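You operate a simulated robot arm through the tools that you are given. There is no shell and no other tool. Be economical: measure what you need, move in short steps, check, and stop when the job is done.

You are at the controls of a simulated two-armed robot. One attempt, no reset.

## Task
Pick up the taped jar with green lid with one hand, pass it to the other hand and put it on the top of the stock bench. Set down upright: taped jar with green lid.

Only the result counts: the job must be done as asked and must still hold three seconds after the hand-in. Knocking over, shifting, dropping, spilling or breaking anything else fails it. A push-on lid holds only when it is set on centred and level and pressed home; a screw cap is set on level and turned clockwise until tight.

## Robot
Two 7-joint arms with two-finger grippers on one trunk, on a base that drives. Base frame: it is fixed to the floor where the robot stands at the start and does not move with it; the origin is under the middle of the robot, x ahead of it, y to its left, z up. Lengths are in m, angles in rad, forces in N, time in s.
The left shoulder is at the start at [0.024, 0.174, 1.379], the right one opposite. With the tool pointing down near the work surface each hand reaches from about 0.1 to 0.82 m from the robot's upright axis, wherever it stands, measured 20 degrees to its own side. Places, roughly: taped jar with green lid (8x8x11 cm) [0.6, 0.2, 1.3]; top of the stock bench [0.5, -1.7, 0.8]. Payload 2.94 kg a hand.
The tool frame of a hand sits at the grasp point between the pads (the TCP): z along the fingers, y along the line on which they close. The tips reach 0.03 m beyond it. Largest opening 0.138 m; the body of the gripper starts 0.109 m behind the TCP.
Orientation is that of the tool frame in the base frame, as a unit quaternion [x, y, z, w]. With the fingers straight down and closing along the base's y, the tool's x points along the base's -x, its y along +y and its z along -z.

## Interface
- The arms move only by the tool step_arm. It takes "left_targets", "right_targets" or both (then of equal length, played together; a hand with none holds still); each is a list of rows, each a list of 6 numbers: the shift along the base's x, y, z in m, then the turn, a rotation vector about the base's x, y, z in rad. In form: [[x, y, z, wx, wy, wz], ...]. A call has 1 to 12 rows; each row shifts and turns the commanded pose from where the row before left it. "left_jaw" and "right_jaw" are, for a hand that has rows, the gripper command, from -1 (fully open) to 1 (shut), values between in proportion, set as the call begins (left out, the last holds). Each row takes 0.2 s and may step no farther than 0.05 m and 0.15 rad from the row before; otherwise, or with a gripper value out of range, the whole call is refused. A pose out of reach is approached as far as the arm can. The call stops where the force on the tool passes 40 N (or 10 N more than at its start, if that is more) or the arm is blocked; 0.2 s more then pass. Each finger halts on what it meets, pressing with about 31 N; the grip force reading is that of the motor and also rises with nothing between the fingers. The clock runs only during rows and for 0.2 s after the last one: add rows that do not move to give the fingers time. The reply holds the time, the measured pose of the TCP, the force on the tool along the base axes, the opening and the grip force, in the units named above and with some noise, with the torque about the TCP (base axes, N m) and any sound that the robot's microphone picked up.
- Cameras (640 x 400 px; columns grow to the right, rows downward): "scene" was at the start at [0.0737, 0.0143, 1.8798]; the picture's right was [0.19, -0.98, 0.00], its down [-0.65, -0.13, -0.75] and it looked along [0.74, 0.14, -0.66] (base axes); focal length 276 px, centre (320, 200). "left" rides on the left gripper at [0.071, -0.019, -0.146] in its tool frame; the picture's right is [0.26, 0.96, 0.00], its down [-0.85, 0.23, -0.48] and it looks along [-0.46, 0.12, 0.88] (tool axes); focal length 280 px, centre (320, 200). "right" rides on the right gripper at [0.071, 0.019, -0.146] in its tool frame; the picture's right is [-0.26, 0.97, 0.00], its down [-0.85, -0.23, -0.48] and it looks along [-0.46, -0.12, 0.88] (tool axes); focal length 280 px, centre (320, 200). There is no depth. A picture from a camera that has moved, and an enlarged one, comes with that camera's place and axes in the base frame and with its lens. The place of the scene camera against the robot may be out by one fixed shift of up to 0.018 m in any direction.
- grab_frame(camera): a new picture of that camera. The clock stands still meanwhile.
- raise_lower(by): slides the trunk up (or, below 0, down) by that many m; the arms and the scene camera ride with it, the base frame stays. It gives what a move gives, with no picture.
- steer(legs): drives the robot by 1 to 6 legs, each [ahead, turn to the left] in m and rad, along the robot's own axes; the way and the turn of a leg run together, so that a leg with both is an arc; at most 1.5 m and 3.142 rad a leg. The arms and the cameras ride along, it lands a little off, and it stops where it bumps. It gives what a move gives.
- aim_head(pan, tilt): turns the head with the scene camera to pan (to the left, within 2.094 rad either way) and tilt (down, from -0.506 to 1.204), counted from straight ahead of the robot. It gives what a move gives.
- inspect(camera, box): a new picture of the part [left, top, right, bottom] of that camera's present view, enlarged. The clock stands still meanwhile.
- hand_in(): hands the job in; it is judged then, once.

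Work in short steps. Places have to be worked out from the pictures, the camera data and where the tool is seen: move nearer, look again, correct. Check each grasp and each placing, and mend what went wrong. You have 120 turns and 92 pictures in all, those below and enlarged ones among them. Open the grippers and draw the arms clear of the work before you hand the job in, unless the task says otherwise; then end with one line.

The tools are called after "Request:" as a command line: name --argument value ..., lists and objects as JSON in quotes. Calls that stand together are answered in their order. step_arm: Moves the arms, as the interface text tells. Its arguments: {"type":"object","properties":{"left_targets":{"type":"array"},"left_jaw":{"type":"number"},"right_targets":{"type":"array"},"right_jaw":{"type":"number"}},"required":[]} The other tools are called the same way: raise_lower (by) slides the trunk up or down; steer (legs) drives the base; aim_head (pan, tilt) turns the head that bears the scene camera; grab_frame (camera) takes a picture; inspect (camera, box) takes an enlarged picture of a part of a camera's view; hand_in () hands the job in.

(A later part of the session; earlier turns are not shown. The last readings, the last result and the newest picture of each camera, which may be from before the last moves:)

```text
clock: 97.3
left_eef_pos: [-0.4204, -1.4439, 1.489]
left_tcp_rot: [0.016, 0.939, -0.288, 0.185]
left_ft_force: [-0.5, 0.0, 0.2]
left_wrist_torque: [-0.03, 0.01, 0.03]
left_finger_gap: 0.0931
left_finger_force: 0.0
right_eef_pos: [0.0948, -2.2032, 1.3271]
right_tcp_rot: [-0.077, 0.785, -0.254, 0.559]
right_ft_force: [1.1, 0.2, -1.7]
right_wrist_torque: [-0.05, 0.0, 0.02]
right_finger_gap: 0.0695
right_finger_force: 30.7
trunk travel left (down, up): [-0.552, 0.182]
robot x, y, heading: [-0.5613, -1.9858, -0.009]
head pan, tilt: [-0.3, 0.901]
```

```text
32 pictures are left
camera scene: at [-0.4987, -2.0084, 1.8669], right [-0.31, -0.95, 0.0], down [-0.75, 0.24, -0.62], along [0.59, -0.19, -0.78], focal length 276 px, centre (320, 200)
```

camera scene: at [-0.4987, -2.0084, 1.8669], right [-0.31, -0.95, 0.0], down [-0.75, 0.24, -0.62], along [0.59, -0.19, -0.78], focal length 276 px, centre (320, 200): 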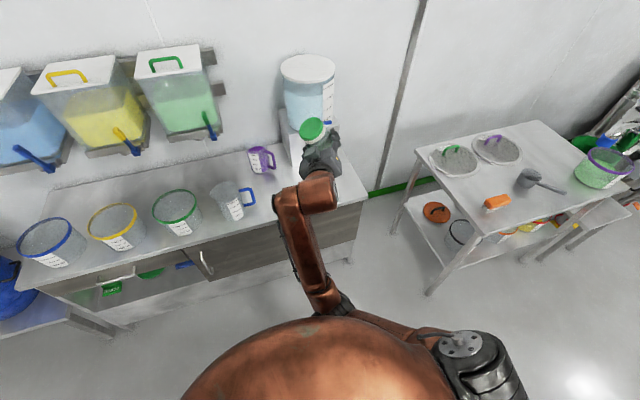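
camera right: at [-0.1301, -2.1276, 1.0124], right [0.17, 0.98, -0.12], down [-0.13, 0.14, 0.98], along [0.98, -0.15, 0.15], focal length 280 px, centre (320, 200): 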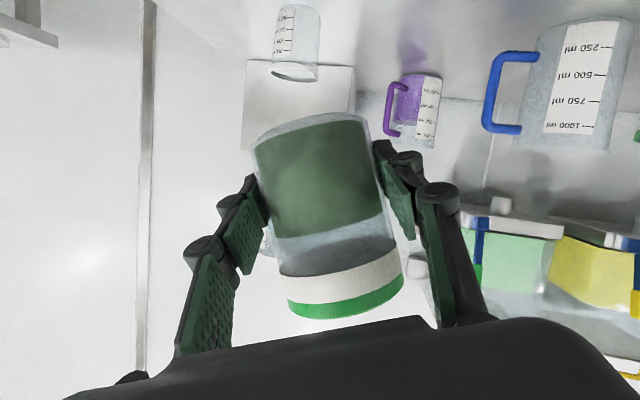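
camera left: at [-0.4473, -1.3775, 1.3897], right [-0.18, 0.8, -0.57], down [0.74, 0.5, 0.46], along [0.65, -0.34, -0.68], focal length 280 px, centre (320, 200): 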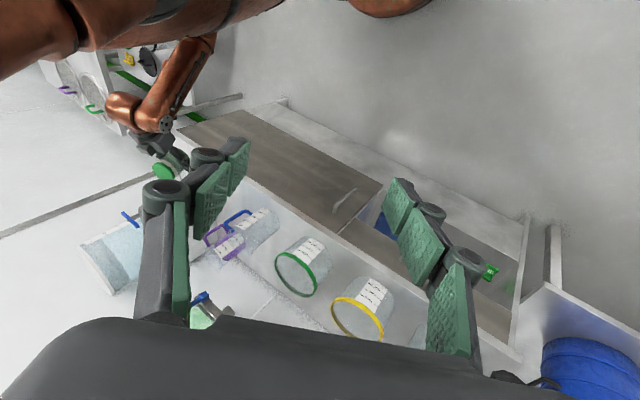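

The right hand alone drifts as the trunk moves, so the right elbow is rubbing the torso. I'll back away from the bench and extend the right arm well forward to get it off the body.

Request:
steer --legs '[[-0.2, 0]]'

Request:
step_arm --right_targets '[[0.025, 0.0, 0, 0, 0, 0], [0.025, 0.0, 0, 0, 0, 0], [0.025, 0.0, 0, 0, 0, 0], [0.025, 0.0, 0, 0, 0, 0], [0.025, 0, 0, 0, 0, 0], [0.025, 0, 0, 0, 0, 0], [0.025, 0, 0, 0, 0, 0], [0.025, 0, 0, 0, 0, 0], [0, 0, 0, 0, 0, 0]]'

Request:
grab_frame --camera "scene"

```text
clock: 98.9
left_eef_pos: [-0.6232, -1.4408, 1.4896]
left_tcp_rot: [0.015, 0.94, -0.287, 0.185]
left_ft_force: [-1.1, 0.1, 0.1]
left_wrist_torque: [0.02, -0.07, 0.02]
left_finger_gap: 0.0929
left_finger_force: 0.1
right_eef_pos: [-0.1076, -2.2005, 1.3269]
right_tcp_rot: [-0.078, 0.785, -0.253, 0.56]
right_ft_force: [0.1, -0.3, -0.8]
right_wrist_torque: [-0.02, 0.02, -0.01]
right_finger_gap: 0.0696
right_finger_force: 30.7
trunk travel left (down, up): [-0.552, 0.182]
robot x, y, heading: [-0.7647, -1.9805, -0.01]
head pan, tilt: [-0.3, 0.901]
```

```text
clock: 100.9
left_eef_pos: [-0.6218, -1.4421, 1.4886]
left_tcp_rot: [0.015, 0.94, -0.288, 0.184]
left_ft_force: [-0.8, -0.6, 0.3]
left_wrist_torque: [0.01, -0.02, -0.02]
left_finger_gap: 0.093
left_finger_force: 0.0
right_eef_pos: [0.0931, -2.1998, 1.3279]
right_tcp_rot: [-0.078, 0.785, -0.253, 0.559]
right_ft_force: [-0.7, 0.6, -2.1]
right_wrist_torque: [-0.03, 0.03, 0.01]
right_finger_gap: 0.0694
right_finger_force: 31.1
trunk travel left (down, up): [-0.552, 0.182]
robot x, y, heading: [-0.7616, -1.9831, -0.007]
head pan, tilt: [-0.3, 0.901]
```

```text
31 pictures are left
camera scene: at [-0.7002, -2.0059, 1.8671], right [-0.31, -0.95, 0.0], down [-0.75, 0.24, -0.62], along [0.59, -0.19, -0.78], focal length 276 px, centre (320, 200)
```

scene: 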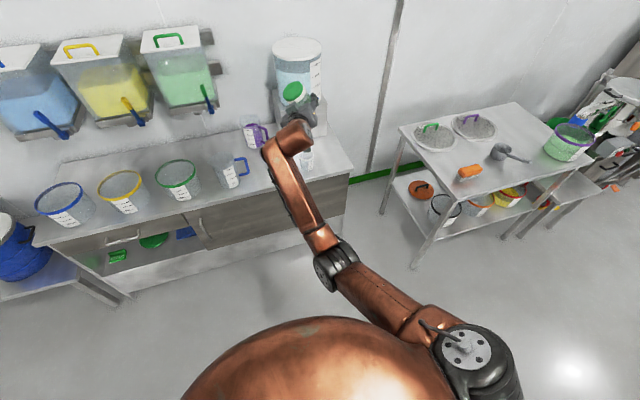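

The elbow is free now. I'll rotate the right hand back to its upright-jar orientation (total rotation vector ≈ (0.457, 0.111, 0.164)) and bring the left hand forward off the body.

Request:
step_arm --left_targets '[[0.03, 0.01, 0, 0, 0, 0], [0.03, 0.01, 0, 0, 0, 0], [0.03, 0.01, 0, 0, 0, 0], [0.03, 0.01, 0, 0, 0, 0], [0.03, 0.01, 0, 0, 0, 0], [0.03, 0, 0, 0, 0, 0], [0, 0, 0, 0, 0, 0]]' --right_targets '[[0, 0.015, 0, 0.0762, 0.0185, 0.0273], [0, 0.015, 0, 0.0762, 0.0185, 0.0273], [0, 0.015, 0, 0.0762, 0.0185, 0.0273], [0, 0.015, 0, 0.0762, 0.0185, 0.0273], [0, 0.015, 0, 0.0762, 0.0185, 0.0273], [0, 0.015, 0, 0.0762, 0.0185, 0.0273], [0, 0, 0, 0, 0, 0]]'

Request:
grab_frame --camera "right"

Request:
inspect --camera "scene" --box '[210, 40, 370, 240]'

```text
clock: 102.5
left_eef_pos: [-0.4427, -1.3927, 1.4904]
left_tcp_rot: [0.015, 0.94, -0.287, 0.184]
left_ft_force: [0.4, 0.0, -0.4]
left_wrist_torque: [-0.01, -0.02, 0.04]
left_finger_gap: 0.093
left_finger_force: 0.0
right_eef_pos: [0.0926, -2.1103, 1.3271]
right_tcp_rot: [-0.026, 0.843, -0.018, 0.537]
right_ft_force: [-0.1, -0.2, -1.6]
right_wrist_torque: [-0.01, 0.02, 0.0]
right_finger_gap: 0.0697
right_finger_force: 31.0
trunk travel left (down, up): [-0.552, 0.182]
robot x, y, heading: [-0.7615, -1.9845, -0.012]
head pan, tilt: [-0.3, 0.901]
```

```text
30 pictures are left
camera right: at [-0.0692, -2.0965, 1.3234], right [0.09, 0.98, 0.18], down [-0.07, -0.18, 0.98], along [0.99, -0.1, 0.05], focal length 280 px, centre (320, 200)
```

right: 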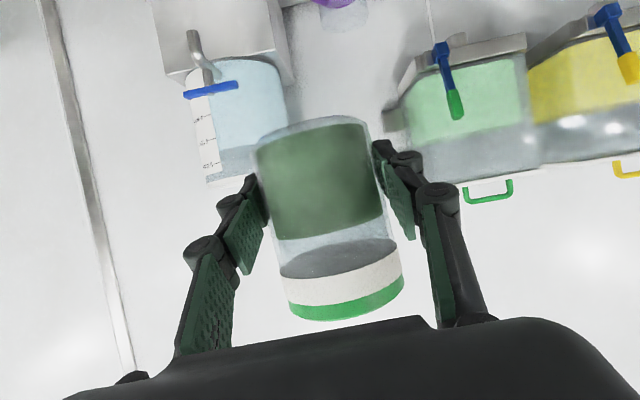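

```text
2.00 times, centred on (290, 140) of scene
camera zoom: at [-0.7006, -2.0059, 1.8671], right [-0.31, -0.95, 0.0], down [-0.75, 0.24, -0.62], along [0.59, -0.19, -0.78], focal length 553 px, centre (380, 320)
```

zoom: 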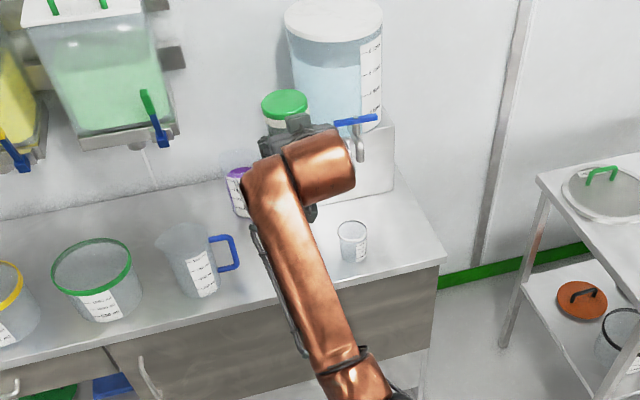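

The jar is upright again. With the trunk high and the arm extended, I'll lower by the arm alone, in front of the bench.

Request:
step_arm --right_targets '[[0, 0.003, -0.03, 0, 0, 0], [0, 0.003, -0.035, 0, 0, 0], [0, 0.003, -0.035, 0, 0, 0], [0, 0.003, -0.035, 0, 0, 0], [0, 0.003, -0.035, 0, 0, 0], [0, 0, -0.03, 0, 0, 0], [0, 0, 0, 0, 0, 0]]'

Request:
grab_frame --camera "scene"

```text
clock: 104.1
left_eef_pos: [-0.4408, -1.3919, 1.4898]
left_tcp_rot: [0.015, 0.94, -0.288, 0.184]
left_ft_force: [0.6, -0.4, 0.1]
left_wrist_torque: [0.0, 0.01, -0.01]
left_finger_gap: 0.0927
left_finger_force: 0.1
right_eef_pos: [0.094, -2.094, 1.127]
right_tcp_rot: [-0.026, 0.843, -0.018, 0.536]
right_ft_force: [0.3, -0.3, -1.7]
right_wrist_torque: [-0.03, 0.01, 0.0]
right_finger_gap: 0.0697
right_finger_force: 31.2
trunk travel left (down, up): [-0.552, 0.182]
robot x, y, heading: [-0.7646, -1.9842, -0.008]
head pan, tilt: [-0.3, 0.901]
```

```text
28 pictures are left
camera scene: at [-0.6998, -2.0057, 1.8671], right [-0.31, -0.95, 0.0], down [-0.75, 0.24, -0.62], along [0.59, -0.19, -0.78], focal length 276 px, centre (320, 200)
```

scene: 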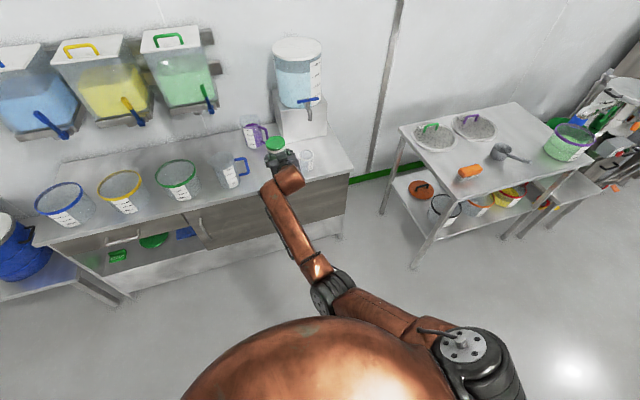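

Tracking is clean. I'll continue down to about z 0.95 while still in front of the bench.

Request:
step_arm --right_targets '[[0.005, 0, -0.03, 0, 0, 0], [0.005, 0, -0.03, 0, 0, 0], [0.005, 0, -0.03, 0, 0, 0], [0.005, 0, -0.03, 0, 0, 0], [0, 0, -0.03, 0, 0, 0], [0, 0, -0.02, 0, 0, 0], [0, 0, 0, 0, 0, 0]]'

Request:
grab_frame --camera "scene"

```text
clock: 105.7
left_eef_pos: [-0.4415, -1.3913, 1.4882]
left_tcp_rot: [0.015, 0.94, -0.288, 0.185]
left_ft_force: [-0.1, 0.6, -0.8]
left_wrist_torque: [-0.01, 0.01, 0.0]
left_finger_gap: 0.0932
left_finger_force: 0.0
right_eef_pos: [0.1133, -2.0942, 0.9567]
right_tcp_rot: [-0.027, 0.843, -0.018, 0.537]
right_ft_force: [-1.0, -0.4, -0.8]
right_wrist_torque: [-0.02, -0.03, -0.03]
right_finger_gap: 0.0696
right_finger_force: 30.9
trunk travel left (down, up): [-0.552, 0.182]
robot x, y, heading: [-0.7591, -1.9807, -0.011]
head pan, tilt: [-0.3, 0.901]
```

```text
27 pictures are left
camera scene: at [-0.6997, -2.0056, 1.8671], right [-0.3, -0.95, 0.0], down [-0.75, 0.24, -0.62], along [0.59, -0.19, -0.78], focal length 276 px, centre (320, 200)
```

scene: 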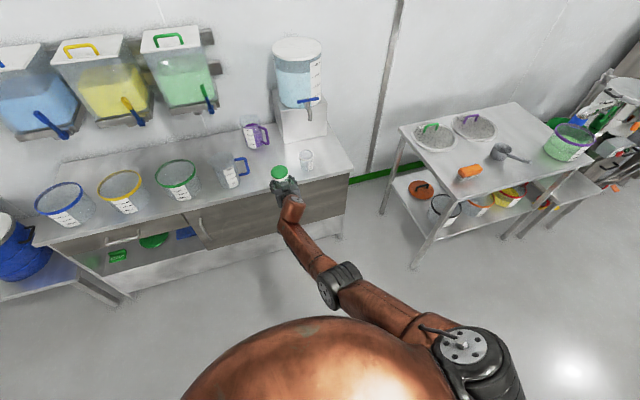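

The pose is good and the elbow is clear. I'll drive forward in two short legs so the jar ends up near x≈0.335.

Request:
steer --legs '[[0.11, 0], [0.11, 0]]'

Request:
grab_frame --camera "scene"

```text
clock: 108.0
left_eef_pos: [-0.3709, -1.4178, 1.4773]
left_tcp_rot: [0.05, 0.906, -0.341, 0.246]
left_ft_force: [3.4, 1.3, -1.3]
left_wrist_torque: [-0.17, 0.2, -0.29]
left_finger_gap: 0.0931
left_finger_force: 0.1
right_eef_pos: [0.2435, -2.1175, 0.8336]
right_tcp_rot: [-0.024, 0.901, -0.047, 0.431]
right_ft_force: [-1.7, -2.5, -5.1]
right_wrist_torque: [0.12, -0.37, 0.19]
right_finger_gap: 0.0701
right_finger_force: 31.2
trunk travel left (down, up): [-0.552, 0.182]
robot x, y, heading: [-0.5368, -1.9834, -0.01]
head pan, tilt: [-0.3, 0.901]
stopped in leg 2: the robot was blocked; the commanded pose is now the measured one
```

```text
26 pictures are left
camera scene: at [-0.405, -2.0063, 1.8689], right [-0.3, -0.95, 0.01], down [-0.77, 0.24, -0.59], along [0.56, -0.19, -0.81], focal length 276 px, centre (320, 200)
```

scene: 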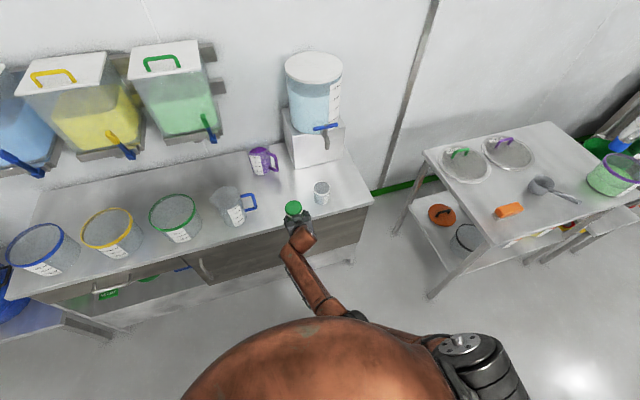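

The robot swayed on stopping and dipped the hand near the bench edge. I'll let it settle with a head move and then look at the hand.

Request:
aim_head --pan 0.9 --tilt 0.8

Request:
aim_head --pan -0.1 --tilt 0.8

Request:
grab_frame --camera "scene"

Request:
grab_frame --camera "right"

```text
clock: 109.4
left_eef_pos: [-0.3911, -1.4108, 1.4795]
left_tcp_rot: [0.038, 0.91, -0.329, 0.25]
left_ft_force: [1.6, 1.3, 1.0]
left_wrist_torque: [-0.05, 0.2, -0.14]
left_finger_gap: 0.0932
left_finger_force: 0.0
right_eef_pos: [0.2335, -2.1134, 0.8495]
right_tcp_rot: [-0.026, 0.893, -0.048, 0.446]
right_ft_force: [1.4, 0.5, 0.1]
right_wrist_torque: [-0.06, 0.14, -0.02]
right_finger_gap: 0.0702
right_finger_force: 31.2
trunk travel left (down, up): [-0.552, 0.182]
robot x, y, heading: [-0.54, -1.9856, -0.009]
head pan, tilt: [0.901, 0.799]
```

```text
clock: 110.7
left_eef_pos: [-0.3805, -1.4121, 1.4801]
left_tcp_rot: [0.038, 0.91, -0.33, 0.246]
left_ft_force: [0.9, 1.0, -0.4]
left_wrist_torque: [-0.06, 0.14, -0.12]
left_finger_gap: 0.0932
left_finger_force: 0.1
right_eef_pos: [0.2389, -2.1163, 0.8452]
right_tcp_rot: [-0.027, 0.895, -0.047, 0.442]
right_ft_force: [1.1, -0.5, -1.1]
right_wrist_torque: [-0.03, 0.17, -0.01]
right_finger_gap: 0.07
right_finger_force: 30.6
trunk travel left (down, up): [-0.552, 0.182]
robot x, y, heading: [-0.5408, -1.9851, -0.014]
head pan, tilt: [-0.099, 0.799]
```

```text
25 pictures are left
camera scene: at [-0.4124, -1.9913, 1.8764], right [-0.11, -0.99, 0.01], down [-0.73, 0.08, -0.67], along [0.67, -0.08, -0.74], focal length 276 px, centre (320, 200)
```

scene: 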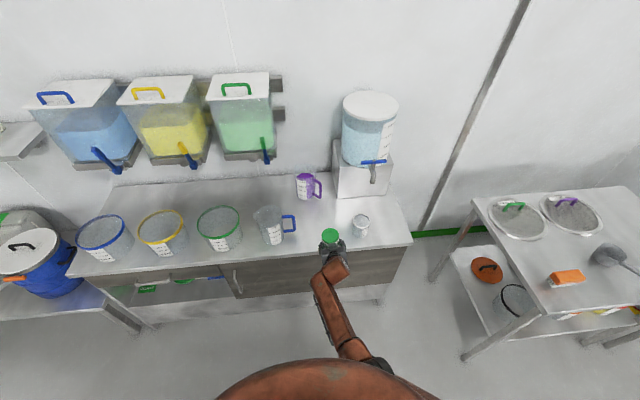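

```text
24 pictures are left
camera right: at [0.0812, -2.0953, 0.875], right [0.15, 0.98, 0.1], down [0.14, -0.13, 0.98], along [0.98, -0.14, -0.16], focal length 280 px, centre (320, 200)
```

right: 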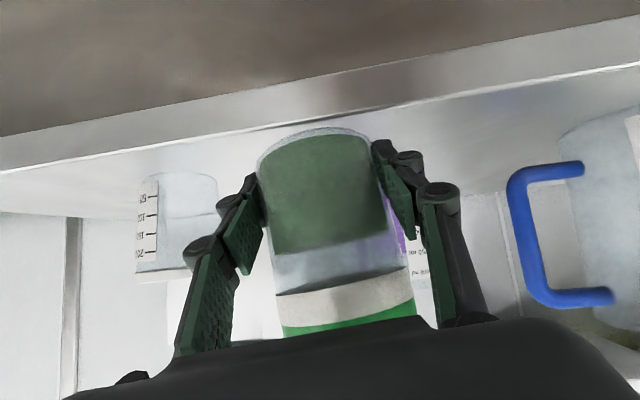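

The jar's base is up against the bench front edge after the sway. The base is already in position, so I'll gently pull the hand back and up, off the edge.

Request:
step_arm --right_targets '[[-0.02, 0, 0.0, 0, 0, 0], [-0.02, 0, 0.005, 0, 0, 0], [-0.01, 0, 0.02, 0, 0, 0], [0, 0, 0.025, 0, 0, 0], [0, 0, 0.025, 0, 0, 0], [0, 0, 0.025, 0, 0, 0], [0, 0, 0.025, 0, 0, 0], [0, 0, 0.025, 0, 0, 0], [0, 0, 0, 0, 0, 0]]'

Request:
aim_head --pan 0.6 --tilt 0.8

Request:
aim_head --pan -0.2 --tilt 0.8

Request:
grab_frame --camera "scene"

Request:
grab_frame --camera "right"

```text
clock: 111.0
left_eef_pos: [-0.445, -1.4104, 1.4894]
left_tcp_rot: [0.032, 0.91, -0.319, 0.263]
left_ft_force: [1.1, 0.3, 0.4]
left_wrist_torque: [0.03, 0.12, -0.05]
left_finger_gap: 0.0934
left_finger_force: 0.4
right_eef_pos: [0.1926, -2.1392, 0.8962]
right_tcp_rot: [-0.007, 0.872, -0.049, 0.487]
right_ft_force: [-2.5, 1.1, -10.2]
right_wrist_torque: [-0.13, -0.95, -0.1]
right_finger_gap: 0.0702
right_finger_force: 31.2
trunk travel left (down, up): [-0.552, 0.182]
robot x, y, heading: [-0.5424, -1.9877, -0.008]
head pan, tilt: [-0.099, 0.799]
stopped in row 1 (right hand): the arm was blocked; the commanded pose is now the measured one
```

```text
clock: 112.1
left_eef_pos: [-0.4125, -1.4101, 1.4861]
left_tcp_rot: [0.031, 0.913, -0.319, 0.252]
left_ft_force: [-2.7, -0.6, 0.0]
left_wrist_torque: [0.04, -0.18, 0.14]
left_finger_gap: 0.0931
left_finger_force: 0.2
right_eef_pos: [0.2176, -2.1291, 0.8936]
right_tcp_rot: [-0.007, 0.874, -0.042, 0.485]
right_ft_force: [0.4, 2.7, -0.2]
right_wrist_torque: [-0.08, 0.19, -0.16]
right_finger_gap: 0.07
right_finger_force: 31.1
trunk travel left (down, up): [-0.552, 0.182]
robot x, y, heading: [-0.5458, -1.9834, -0.006]
head pan, tilt: [0.6, 0.799]
```

```text
clock: 113.2
left_eef_pos: [-0.4042, -1.4101, 1.4852]
left_tcp_rot: [0.031, 0.913, -0.32, 0.251]
left_ft_force: [1.7, 0.5, -0.6]
left_wrist_torque: [0.0, 0.06, -0.02]
left_finger_gap: 0.0933
left_finger_force: 0.1
right_eef_pos: [0.228, -2.1323, 0.8942]
right_tcp_rot: [-0.006, 0.873, -0.044, 0.485]
right_ft_force: [0.5, -0.5, -0.7]
right_wrist_torque: [0.0, 0.07, -0.02]
right_finger_gap: 0.0703
right_finger_force: 31.5
trunk travel left (down, up): [-0.552, 0.182]
robot x, y, heading: [-0.5427, -1.9896, -0.007]
head pan, tilt: [-0.201, 0.799]
```

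```text
23 pictures are left
camera scene: at [-0.4658, -2.0011, 1.8747], right [-0.21, -0.98, 0.0], down [-0.7, 0.15, -0.69], along [0.68, -0.14, -0.72], focal length 276 px, centre (320, 200)
```

scene: 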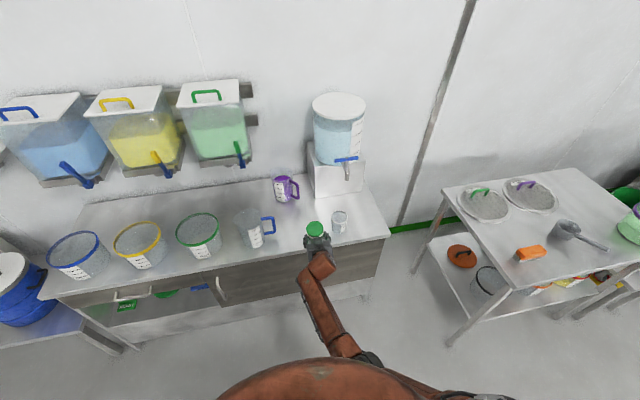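

```text
22 pictures are left
camera right: at [0.0668, -2.1069, 0.9093], right [0.17, 0.97, 0.14], down [0.04, -0.15, 0.99], along [0.98, -0.16, -0.06], focal length 280 px, centre (320, 200)
```

right: 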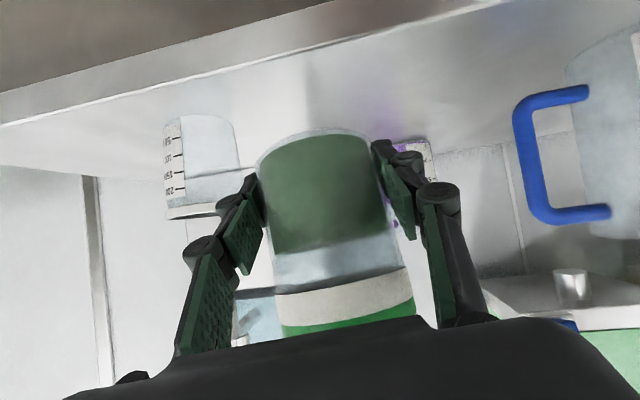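

It's free and the torso is upright again. I'll raise the hand in small steps, then look at the jar's tilt from the scene and left cameras.

Request:
step_arm --right_targets '[[0, 0.005, 0.025, 0, 0, 0], [0, 0.005, 0.025, 0, 0, 0], [0, 0.005, 0.025, 0, 0, 0], [0, 0.005, 0.02, 0, 0, 0], [0, 0.005, 0.02, 0, 0, 0], [0, 0, 0, 0, 0, 0]]'

Request:
grab_frame --camera "left"

Request:
inspect --camera "scene" --box '[240, 160, 400, 260]'

```text
clock: 114.8
left_eef_pos: [-0.406, -1.4098, 1.4846]
left_tcp_rot: [0.03, 0.913, -0.32, 0.251]
left_ft_force: [0.4, -0.8, -0.2]
left_wrist_torque: [-0.01, 0.01, -0.02]
left_finger_gap: 0.0933
left_finger_force: 0.1
right_eef_pos: [0.2294, -2.1518, 1.0059]
right_tcp_rot: [-0.008, 0.871, -0.078, 0.485]
right_ft_force: [-1.1, -0.1, -0.6]
right_wrist_torque: [-0.02, -0.02, 0.0]
right_finger_gap: 0.0701
right_finger_force: 30.8
trunk travel left (down, up): [-0.552, 0.182]
robot x, y, heading: [-0.5444, -1.9845, -0.007]
head pan, tilt: [-0.201, 0.799]
stopped in row 6 (right hand): the arm was blocked; the commanded pose is now the measured one
```

```text
21 pictures are left
camera left: at [-0.5358, -1.3444, 1.5606], right [-0.02, 0.74, -0.67], down [0.58, 0.56, 0.59], along [0.81, -0.38, -0.44], focal length 280 px, centre (320, 200)
```

left: 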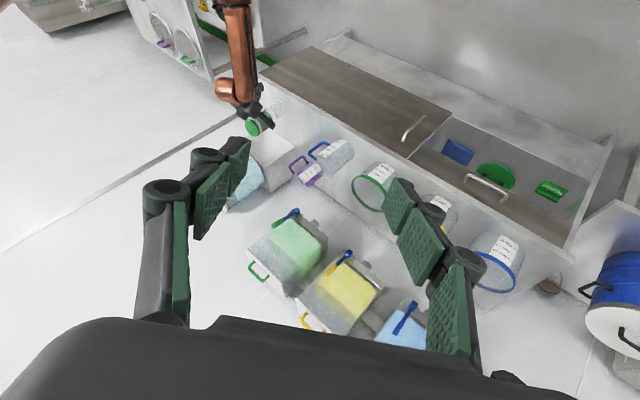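

```text
4.00 times, centred on (320, 210) of scene
camera zoom: at [-0.4729, -2.0017, 1.875], right [-0.21, -0.98, 0.0], down [-0.7, 0.15, -0.7], along [0.68, -0.14, -0.72], focal length 1106 px, centre (320, 160)
```

zoom: 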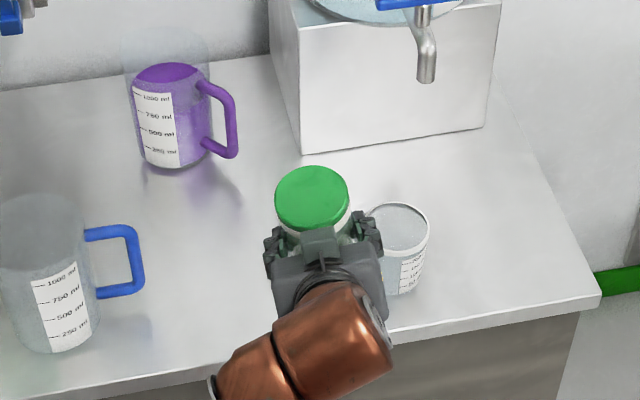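

The arm rubs the torso again when it's pulled in, so I'll extend forward over the bench. At z≈1.0 that's above the cup and pitcher, and the elbow comes free.

Request:
step_arm --right_targets '[[0.02, 0.0, 0.005, 0, 0, 0], [0.02, 0, 0.005, 0, 0, 0], [0.02, 0, 0.005, 0, 0, 0], [0.02, 0.0, 0, 0, 0, 0], [0.02, 0.0, 0, 0, 0, 0], [0, 0, 0, 0, 0, 0]]'

Request:
aim_head --pan -0.3 --tilt 1.0

Request:
grab_frame --camera "scene"

```text
clock: 116.2
left_eef_pos: [-0.4054, -1.4107, 1.4839]
left_tcp_rot: [0.03, 0.913, -0.32, 0.251]
left_ft_force: [0.3, 0.4, 1.0]
left_wrist_torque: [-0.02, -0.02, 0.0]
left_finger_gap: 0.093
left_finger_force: 0.0
right_eef_pos: [0.3291, -2.1481, 1.02]
right_tcp_rot: [-0.008, 0.871, -0.075, 0.485]
right_ft_force: [0.6, -0.7, -0.3]
right_wrist_torque: [0.01, 0.02, 0.04]
right_finger_gap: 0.0702
right_finger_force: 30.5
trunk travel left (down, up): [-0.552, 0.182]
robot x, y, heading: [-0.5448, -1.9866, -0.007]
head pan, tilt: [-0.201, 0.799]
```

```text
clock: 117.0
left_eef_pos: [-0.4047, -1.4098, 1.4846]
left_tcp_rot: [0.03, 0.913, -0.32, 0.251]
left_ft_force: [-0.3, 0.8, -0.2]
left_wrist_torque: [-0.02, 0.0, -0.02]
left_finger_gap: 0.0931
left_finger_force: 0.1
right_eef_pos: [0.3289, -2.1474, 1.0196]
right_tcp_rot: [-0.007, 0.871, -0.076, 0.485]
right_ft_force: [-1.1, -0.5, -1.6]
right_wrist_torque: [-0.03, -0.01, 0.04]
right_finger_gap: 0.0701
right_finger_force: 30.4
trunk travel left (down, up): [-0.552, 0.182]
robot x, y, heading: [-0.5412, -1.9847, -0.009]
head pan, tilt: [-0.3, 1.0]
```

```text
19 pictures are left
camera scene: at [-0.4843, -2.0061, 1.8599], right [-0.3, -0.95, 0.0], down [-0.8, 0.25, -0.54], along [0.52, -0.16, -0.84], focal length 276 px, centre (320, 200)
```

scene: 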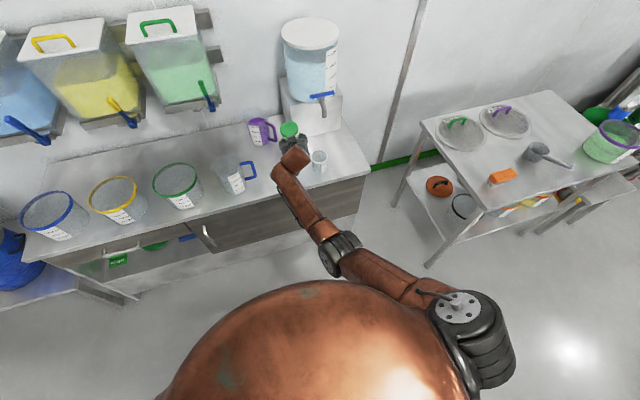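

The arm is free and extended. I'll recentre y to about −2.092 and rotate back to the nominal orientation, then check the jar's actual tilt.

Request:
step_arm --right_targets '[[0, 0.014, 0, 0.0195, -0.0285, 0.025], [0, 0.014, 0, 0.0195, -0.0285, 0.025], [0, 0.014, 0, 0.0195, -0.0285, 0.025], [0, 0.014, 0, 0.0195, -0.0285, 0.024], [0, 0, 0, 0, 0, 0]]'

Request:
grab_frame --camera "right"

Request:
inspect --camera "scene" --box '[220, 90, 380, 190]'

```text
clock: 118.2
left_eef_pos: [-0.4044, -1.4092, 1.4849]
left_tcp_rot: [0.03, 0.913, -0.32, 0.251]
left_ft_force: [0.0, -1.6, -0.2]
left_wrist_torque: [-0.02, 0.0, -0.02]
left_finger_gap: 0.0931
left_finger_force: 0.1
right_eef_pos: [0.3289, -2.0914, 1.0196]
right_tcp_rot: [-0.028, 0.844, -0.017, 0.536]
right_ft_force: [-0.1, 0.7, -2.1]
right_wrist_torque: [0.0, 0.0, 0.0]
right_finger_gap: 0.07
right_finger_force: 31.1
trunk travel left (down, up): [-0.552, 0.182]
robot x, y, heading: [-0.5408, -1.9847, -0.004]
head pan, tilt: [-0.3, 1.0]
```

```text
18 pictures are left
camera right: at [0.1667, -2.0781, 1.0157], right [0.08, 0.98, 0.18], down [-0.07, -0.17, 0.98], along [0.99, -0.1, 0.05], focal length 280 px, centre (320, 200)
```

right: 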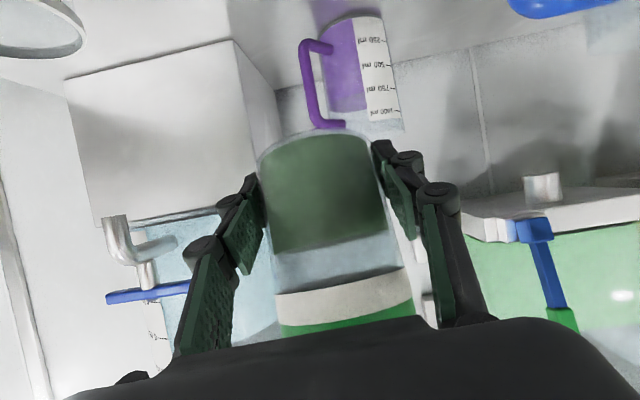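

```text
4.00 times, centred on (300, 140) of scene
camera zoom: at [-0.4845, -2.0063, 1.8598], right [-0.3, -0.95, 0.0], down [-0.8, 0.25, -0.54], along [0.51, -0.16, -0.84], focal length 1106 px, centre (400, 440)
```

zoom: 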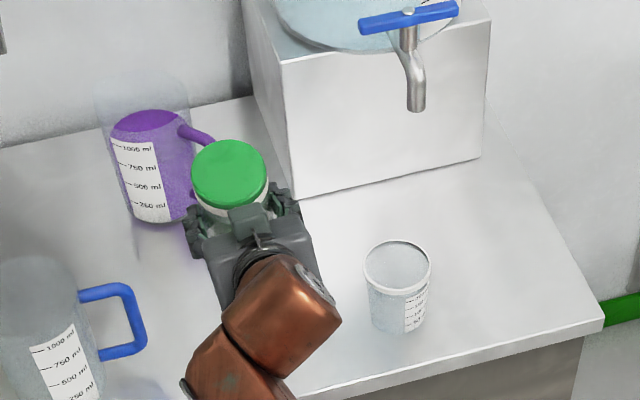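

The lid looks too round in the scene view and the lid end is nearer the palm. The bump tilted the jar about 16° back in the grip, so I'll pitch the hand down 0.28 rad to compensate.

Request:
step_arm --right_targets '[[0, 0, 0, 0, 0.07, 0], [0, 0, 0, 0, 0.07, 0], [0, 0, 0, 0, 0.07, 0], [0, 0, 0, 0, 0.07, 0], [0, 0, 0, 0, 0, 0]]'

Request:
inspect --camera "scene" --box '[240, 100, 320, 150]'

Request:
grab_frame --camera "right"

```text
clock: 119.4
left_eef_pos: [-0.404, -1.4092, 1.4847]
left_tcp_rot: [0.03, 0.913, -0.32, 0.25]
left_ft_force: [0.3, 0.8, 0.6]
left_wrist_torque: [0.0, 0.0, -0.01]
left_finger_gap: 0.0932
left_finger_force: 0.0
right_eef_pos: [0.3269, -2.0923, 1.0197]
right_tcp_rot: [-0.03, 0.91, -0.013, 0.413]
right_ft_force: [0.2, 0.9, -1.8]
right_wrist_torque: [0.01, 0.0, -0.01]
right_finger_gap: 0.0701
right_finger_force: 31.1
trunk travel left (down, up): [-0.552, 0.182]
robot x, y, heading: [-0.5421, -1.9868, -0.01]
head pan, tilt: [-0.3, 1.0]
```

```text
8.00 times, centred on (280, 125) of scene
camera zoom: at [-0.4847, -2.0062, 1.8598], right [-0.3, -0.95, 0.0], down [-0.8, 0.25, -0.54], along [0.51, -0.16, -0.84], focal length 2211 px, centre (640, 800)
```

zoom: 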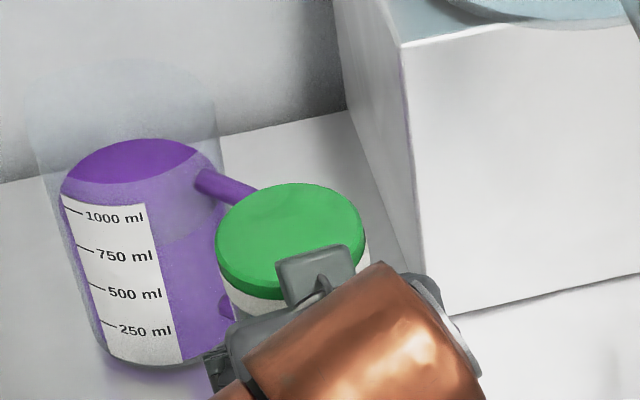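

```text
15 pictures are left
camera right: at [0.1715, -2.0783, 1.0608], right [0.13, 0.98, 0.15], down [0.21, -0.17, 0.96], along [0.97, -0.1, -0.23], focal length 280 px, centre (320, 200)
```

right: 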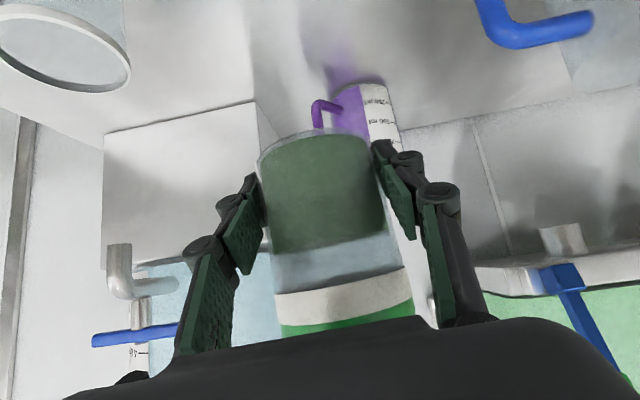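

The lid now looks right for an upright jar (ratio 0.71 against 0.69 expected). I'll descend slowly to about z 0.87 and check the forces and elbow.

Request:
step_arm --right_targets '[[0, 0, -0.025, 0, 0.01, 0], [0, 0, -0.025, 0, 0.01, 0], [0, 0, -0.025, 0, 0, 0], [0, 0, -0.025, 0, 0, 0], [0, 0, -0.025, 0, 0, 0], [0, 0, -0.02, 0, 0, 0], [0, 0, 0, 0, 0, 0]]'

Request:
grab_frame --camera "right"

```text
clock: 121.0
left_eef_pos: [-0.4042, -1.4092, 1.4848]
left_tcp_rot: [0.031, 0.913, -0.32, 0.25]
left_ft_force: [0.8, -0.2, 0.5]
left_wrist_torque: [0.02, 0.04, 0.02]
left_finger_gap: 0.0931
left_finger_force: 0.1
right_eef_pos: [0.3348, -2.0823, 0.9199]
right_tcp_rot: [-0.032, 0.91, -0.007, 0.414]
right_ft_force: [-0.9, -0.3, -1.9]
right_wrist_torque: [0.01, -0.02, -0.01]
right_finger_gap: 0.0702
right_finger_force: 31.4
right hand out of reach, approached as far as the arm can: row 5, 6
trunk travel left (down, up): [-0.552, 0.182]
robot x, y, heading: [-0.5456, -1.9849, -0.006]
head pan, tilt: [-0.3, 1.0]
```

```text
14 pictures are left
camera right: at [0.1776, -2.0708, 0.9615], right [0.12, 0.98, 0.16], down [0.21, -0.18, 0.96], along [0.97, -0.08, -0.23], focal length 280 px, centre (320, 200)
```

right: 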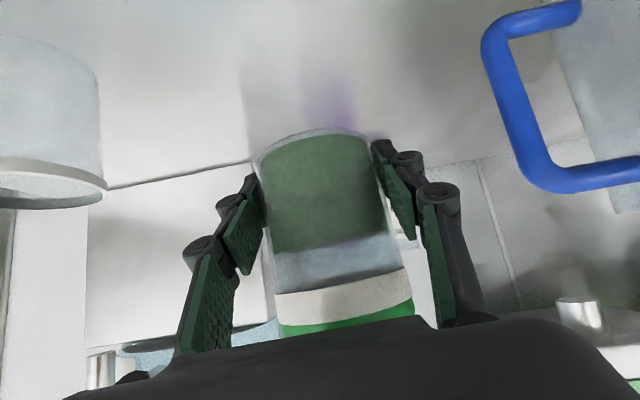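

The arm reached its limit at z 0.92 with no contact. I'll use a small trunk descent for the rest.

Request:
raise_lower --by -0.05

Request:
grab_frame --camera "right"

```text
clock: 121.9
left_eef_pos: [-0.4048, -1.4094, 1.4345]
left_tcp_rot: [0.03, 0.913, -0.32, 0.25]
left_ft_force: [0.0, 0.1, 0.6]
left_wrist_torque: [0.04, 0.01, -0.01]
left_finger_gap: 0.0934
left_finger_force: 0.0
right_eef_pos: [0.335, -2.0812, 0.8704]
right_tcp_rot: [-0.03, 0.914, -0.013, 0.405]
right_ft_force: [-0.7, 0.8, -2.2]
right_wrist_torque: [0.01, 0.04, 0.0]
right_finger_gap: 0.07
right_finger_force: 30.8
trunk travel left (down, up): [-0.502, 0.232]
robot x, y, heading: [-0.5412, -1.9873, -0.005]
head pan, tilt: [-0.3, 1.0]
```

```text
13 pictures are left
camera right: at [0.1784, -2.0681, 0.9151], right [0.13, 0.98, 0.15], down [0.23, -0.17, 0.96], along [0.96, -0.1, -0.25], focal length 280 px, centre (320, 200)
```

right: 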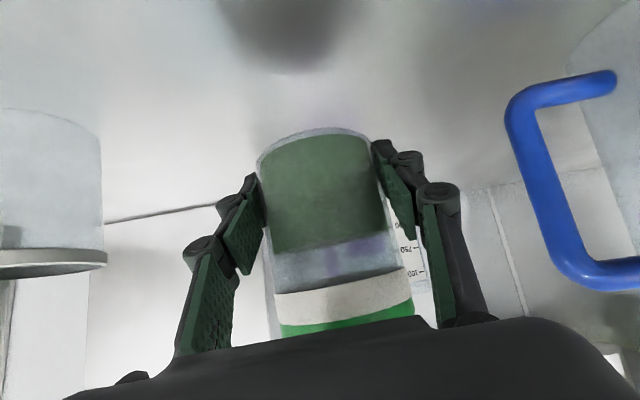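

The lowering tracks well and nothing is touching yet. I'll lower 2 cm more.

Request:
raise_lower --by -0.02

Request:
grab_frame --camera "right"

```text
clock: 122.6
left_eef_pos: [-0.4048, -1.4098, 1.4155]
left_tcp_rot: [0.03, 0.913, -0.32, 0.251]
left_ft_force: [-0.5, -0.1, 0.1]
left_wrist_torque: [0.04, -0.01, 0.01]
left_finger_gap: 0.0933
left_finger_force: 0.1
right_eef_pos: [0.3339, -2.0821, 0.8507]
right_tcp_rot: [-0.03, 0.914, -0.015, 0.404]
right_ft_force: [-0.3, 1.3, -1.5]
right_wrist_torque: [-0.01, 0.01, 0.0]
right_finger_gap: 0.07
right_finger_force: 30.7
trunk travel left (down, up): [-0.482, 0.252]
robot x, y, heading: [-0.5429, -1.9842, -0.01]
head pan, tilt: [-0.3, 1.0]
```

```text
12 pictures are left
camera right: at [0.1781, -2.0684, 0.895], right [0.13, 0.98, 0.15], down [0.23, -0.17, 0.96], along [0.96, -0.1, -0.25], focal length 280 px, centre (320, 200)
```

right: 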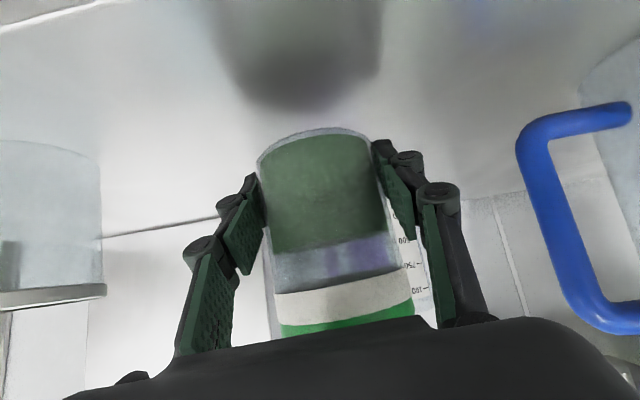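

The jar's reflection is converging, about 13 mm to go by extrapolation. I'll lower 11 mm.

Request:
raise_lower --by -0.011

Request:
grab_frame --camera "right"

```text
clock: 123.2
left_eef_pos: [-0.4047, -1.4106, 1.4039]
left_tcp_rot: [0.03, 0.913, -0.321, 0.251]
left_ft_force: [-0.4, -0.3, 1.3]
left_wrist_torque: [-0.01, -0.01, 0.06]
left_finger_gap: 0.0933
left_finger_force: 0.1
right_eef_pos: [0.3331, -2.0826, 0.8392]
right_tcp_rot: [-0.029, 0.914, -0.014, 0.405]
right_ft_force: [-0.9, -0.1, -2.0]
right_wrist_torque: [-0.04, 0.03, 0.0]
right_finger_gap: 0.0701
right_finger_force: 30.8
trunk travel left (down, up): [-0.471, 0.263]
robot x, y, heading: [-0.5422, -1.9877, -0.013]
head pan, tilt: [-0.3, 1.0]
```

```text
11 pictures are left
camera right: at [0.178, -2.068, 0.8838], right [0.13, 0.98, 0.15], down [0.23, -0.17, 0.96], along [0.96, -0.1, -0.25], focal length 280 px, centre (320, 200)
```

right: 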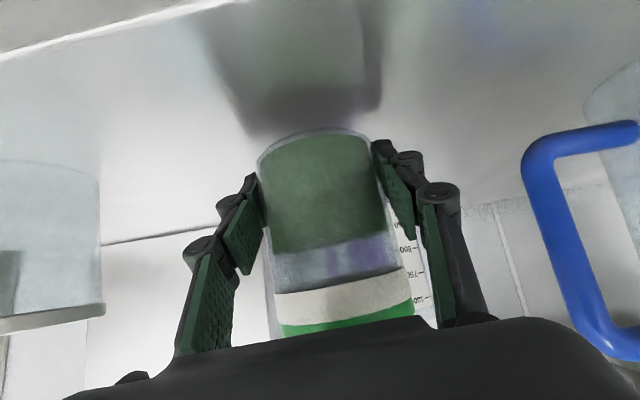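

It's nearly down, so I'll go in 3 mm increments and watch the vertical force.

Request:
raise_lower --by -0.004

Request:
raise_lower --by -0.003

Request:
inspect --camera "right" --box '[200, 80, 456, 240]'

```text
clock: 123.7
left_eef_pos: [-0.4054, -1.4103, 1.3996]
left_tcp_rot: [0.03, 0.913, -0.32, 0.251]
left_ft_force: [-0.1, 0.0, 0.7]
left_wrist_torque: [0.02, -0.03, 0.01]
left_finger_gap: 0.0934
left_finger_force: 0.1
right_eef_pos: [0.3334, -2.0818, 0.8345]
right_tcp_rot: [-0.03, 0.914, -0.014, 0.404]
right_ft_force: [0.2, 0.0, -1.3]
right_wrist_torque: [0.0, 0.03, 0.0]
right_finger_gap: 0.0701
right_finger_force: 30.7
trunk travel left (down, up): [-0.467, 0.267]
robot x, y, heading: [-0.54, -1.9906, -0.009]
head pan, tilt: [-0.3, 1.0]
```

```text
clock: 124.2
left_eef_pos: [-0.4056, -1.4091, 1.3959]
left_tcp_rot: [0.03, 0.913, -0.32, 0.251]
left_ft_force: [0.1, 0.4, 0.2]
left_wrist_torque: [0.01, 0.02, 0.01]
left_finger_gap: 0.0933
left_finger_force: 0.1
right_eef_pos: [0.3344, -2.0817, 0.8315]
right_tcp_rot: [-0.029, 0.914, -0.015, 0.405]
right_ft_force: [0.3, -0.4, -1.7]
right_wrist_torque: [0.02, -0.02, 0.02]
right_finger_gap: 0.0699
right_finger_force: 30.6
trunk travel left (down, up): [-0.464, 0.27]
robot x, y, heading: [-0.5413, -1.9831, -0.005]
head pan, tilt: [-0.3, 1.0]
```

```text
2.50 times, centred on (328, 160) of right
camera zoom: at [0.1782, -2.0681, 0.8766], right [0.13, 0.98, 0.15], down [0.23, -0.17, 0.96], along [0.96, -0.1, -0.25], focal length 701 px, centre (300, 300)
```

zoom: 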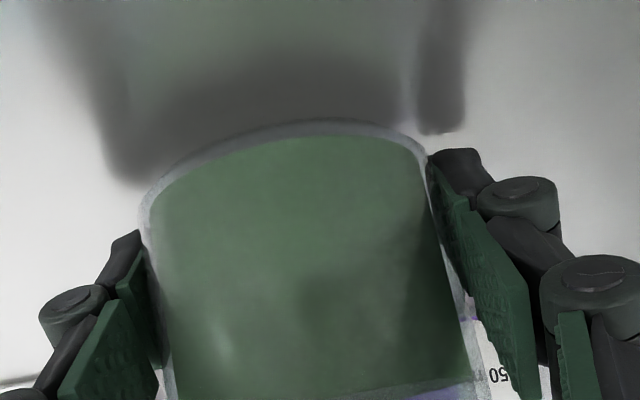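

The fingertip and jar reflections are within a few mm of meeting. I'll take two more 2 mm steps.

Request:
raise_lower --by -0.0025

Request:
raise_lower --by -0.0025

Request:
inspect --camera "right" --box '[200, 80, 456, 240]'

```text
clock: 124.7
left_eef_pos: [-0.4041, -1.4101, 1.3945]
left_tcp_rot: [0.03, 0.913, -0.32, 0.251]
left_ft_force: [-0.5, -0.3, -0.2]
left_wrist_torque: [0.01, -0.01, 0.01]
left_finger_gap: 0.0929
left_finger_force: 0.0
right_eef_pos: [0.333, -2.0815, 0.8307]
right_tcp_rot: [-0.03, 0.914, -0.014, 0.404]
right_ft_force: [0.3, -0.9, 0.1]
right_wrist_torque: [0.04, 0.0, 0.0]
right_finger_gap: 0.0701
right_finger_force: 31.2
trunk travel left (down, up): [-0.461, 0.273]
robot x, y, heading: [-0.5406, -1.9854, -0.01]
head pan, tilt: [-0.3, 1.0]
```

```text
clock: 125.2
left_eef_pos: [-0.4058, -1.4093, 1.3906]
left_tcp_rot: [0.03, 0.913, -0.32, 0.25]
left_ft_force: [0.5, -0.9, 0.2]
left_wrist_torque: [0.03, -0.02, 0.0]
left_finger_gap: 0.0929
left_finger_force: 0.0
right_eef_pos: [0.334, -2.0816, 0.8296]
right_tcp_rot: [-0.03, 0.913, -0.013, 0.406]
right_ft_force: [-1.1, -1.4, 6.9]
right_wrist_torque: [0.37, -0.07, 0.04]
right_finger_gap: 0.0702
right_finger_force: 31.2
trunk travel left (down, up): [-0.459, 0.275]
robot x, y, heading: [-0.5448, -1.9846, -0.005]
head pan, tilt: [-0.3, 1.0]
```

```text
2.50 times, centred on (328, 160) of right
camera zoom: at [0.1784, -2.068, 0.8736], right [0.13, 0.98, 0.15], down [0.22, -0.17, 0.96], along [0.97, -0.09, -0.24], focal length 701 px, centre (300, 300)
```

zoom: 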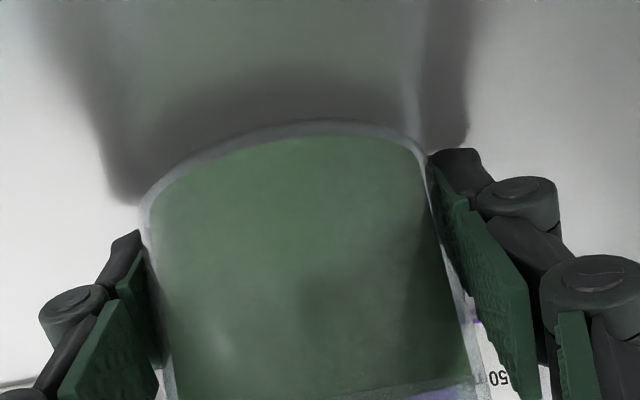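

Contact: the bench is pushing up with 7 N. I'll open slightly first so the jar settles between the pads.

Request:
step_arm --right_targets '[[0, 0, 0, 0, 0, 0], [0, 0, 0, 0, 0, 0], [0, 0, 0, 0, 0, 0]]' --right_jaw -0.1

Request:
grab_frame --camera "right"

```text
clock: 126.0
left_eef_pos: [-0.407, -1.4088, 1.3927]
left_tcp_rot: [0.03, 0.913, -0.319, 0.251]
left_ft_force: [0.1, 0.5, 0.0]
left_wrist_torque: [0.0, 0.01, 0.01]
left_finger_gap: 0.093
left_finger_force: 0.1
right_eef_pos: [0.3345, -2.0818, 0.829]
right_tcp_rot: [-0.029, 0.914, -0.014, 0.405]
right_ft_force: [4.8, 0.2, 8.1]
right_wrist_torque: [0.39, -0.22, -0.18]
right_finger_gap: 0.0769
right_finger_force: 0.0
trunk travel left (down, up): [-0.459, 0.275]
robot x, y, heading: [-0.5394, -1.986, -0.003]
head pan, tilt: [-0.3, 1.0]
```

```text
8 pictures are left
camera right: at [0.1784, -2.0677, 0.8728], right [0.13, 0.98, 0.15], down [0.23, -0.17, 0.96], along [0.97, -0.09, -0.24], focal length 280 px, centre (320, 200)
```

right: 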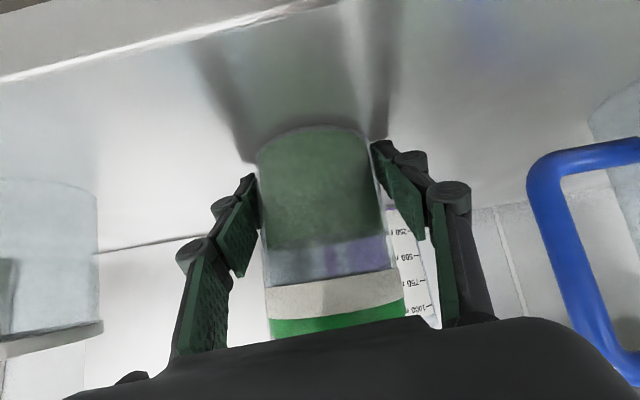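

The jar stands on its own, level. I'll open a bit more, short of the handle and cup.

Request:
step_arm --right_targets '[[0, 0, 0, 0, 0, 0], [0, 0, 0, 0, 0, 0], [0, 0, 0, 0, 0, 0]]' --right_jaw -0.42

Request:
grab_frame --camera "right"

```text
clock: 126.8
left_eef_pos: [-0.4044, -1.4094, 1.3919]
left_tcp_rot: [0.03, 0.913, -0.32, 0.251]
left_ft_force: [0.2, 0.8, 0.1]
left_wrist_torque: [0.01, 0.0, -0.01]
left_finger_gap: 0.0932
left_finger_force: 0.1
right_eef_pos: [0.3328, -2.0831, 0.8262]
right_tcp_rot: [-0.03, 0.915, -0.014, 0.403]
right_ft_force: [-0.5, 0.1, 2.1]
right_wrist_torque: [0.03, -0.02, 0.06]
right_finger_gap: 0.0994
right_finger_force: 0.4
trunk travel left (down, up): [-0.459, 0.275]
robot x, y, heading: [-0.5406, -1.9815, -0.012]
head pan, tilt: [-0.3, 1.0]
```

```text
7 pictures are left
camera right: at [0.1775, -2.0683, 0.8707], right [0.13, 0.98, 0.15], down [0.23, -0.17, 0.96], along [0.96, -0.1, -0.25], focal length 280 px, centre (320, 200)
```

right: 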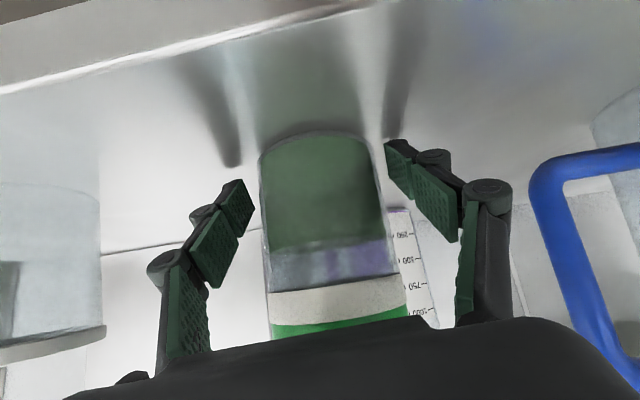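

The jar is free with clearance on both sides. Since the palm sits behind the jar, I'll lift straight up with the trunk, a small step first.

Request:
raise_lower --by 0.03

Request:
grab_frame --camera "right"

```text
clock: 127.6
left_eef_pos: [-0.405, -1.4099, 1.4214]
left_tcp_rot: [0.03, 0.914, -0.32, 0.25]
left_ft_force: [0.3, 1.0, 0.4]
left_wrist_torque: [0.02, -0.02, 0.04]
left_finger_gap: 0.0931
left_finger_force: 0.0
right_eef_pos: [0.3338, -2.0813, 0.8566]
right_tcp_rot: [-0.031, 0.915, -0.013, 0.403]
right_ft_force: [-0.7, -0.5, 0.3]
right_wrist_torque: [0.01, 0.01, 0.04]
right_finger_gap: 0.098
right_finger_force: 0.0
trunk travel left (down, up): [-0.489, 0.245]
robot x, y, heading: [-0.538, -1.9857, -0.014]
head pan, tilt: [-0.3, 1.0]
```

```text
6 pictures are left
camera right: at [0.1783, -2.0678, 0.9008], right [0.13, 0.98, 0.15], down [0.23, -0.17, 0.96], along [0.96, -0.1, -0.25], focal length 280 px, centre (320, 200)
```

right: 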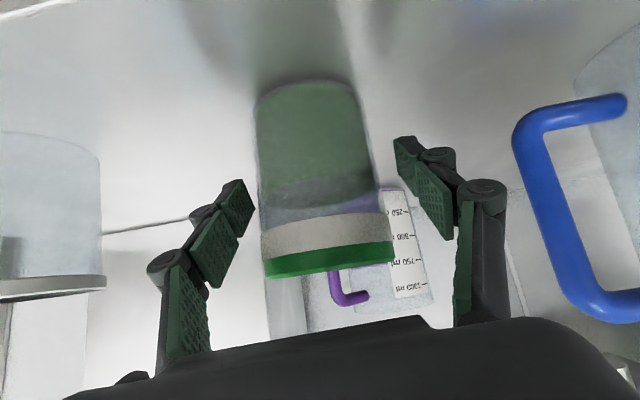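

The jar is standing upright. It sits a little to the −y side of the gap, so I'll shift the hand 6 mm that way and keep raising.

Request:
step_arm --right_targets '[[0, -0.003, 0, 0, 0, 0], [0, -0.003, 0, 0, 0, 0], [0, 0, 0, 0, 0, 0]]'

Request:
raise_lower --by 0.05

Request:
grab_frame --camera "right"

```text
clock: 128.4
left_eef_pos: [-0.4058, -1.4098, 1.4218]
left_tcp_rot: [0.03, 0.913, -0.32, 0.25]
left_ft_force: [-0.6, -0.7, -1.1]
left_wrist_torque: [-0.01, -0.01, -0.03]
left_finger_gap: 0.0929
left_finger_force: 0.1
right_eef_pos: [0.3343, -2.0898, 0.8569]
right_tcp_rot: [-0.03, 0.914, -0.014, 0.405]
right_ft_force: [0.0, 0.7, -0.3]
right_wrist_torque: [0.0, 0.02, -0.02]
right_finger_gap: 0.0981
right_finger_force: 0.1
trunk travel left (down, up): [-0.489, 0.245]
robot x, y, heading: [-0.5418, -1.9849, -0.008]
head pan, tilt: [-0.3, 1.0]
```

```text
clock: 129.3
left_eef_pos: [-0.4047, -1.41, 1.4714]
left_tcp_rot: [0.03, 0.913, -0.321, 0.25]
left_ft_force: [0.1, 0.0, 0.1]
left_wrist_torque: [0.01, -0.06, 0.01]
left_finger_gap: 0.0934
left_finger_force: 0.0
right_eef_pos: [0.3345, -2.0873, 0.9066]
right_tcp_rot: [-0.03, 0.914, -0.014, 0.405]
right_ft_force: [0.4, -0.1, 0.2]
right_wrist_torque: [-0.01, 0.0, 0.01]
right_finger_gap: 0.0981
right_finger_force: 0.1
trunk travel left (down, up): [-0.539, 0.195]
robot x, y, heading: [-0.5455, -1.9842, -0.008]
head pan, tilt: [-0.3, 1.0]
```

```text
5 pictures are left
camera right: at [0.1781, -2.0739, 0.9512], right [0.13, 0.98, 0.15], down [0.23, -0.17, 0.96], along [0.96, -0.1, -0.25], focal length 280 px, centre (320, 200)
```

right: 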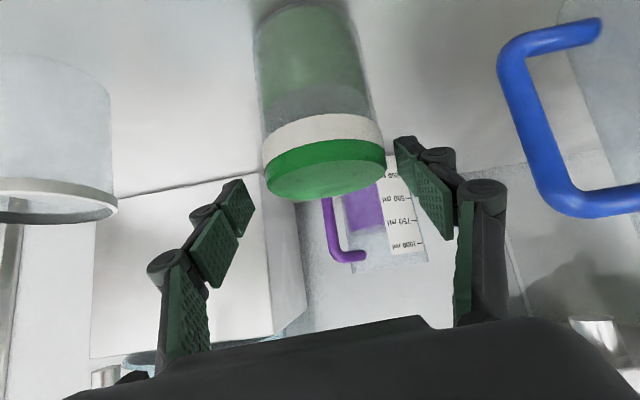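

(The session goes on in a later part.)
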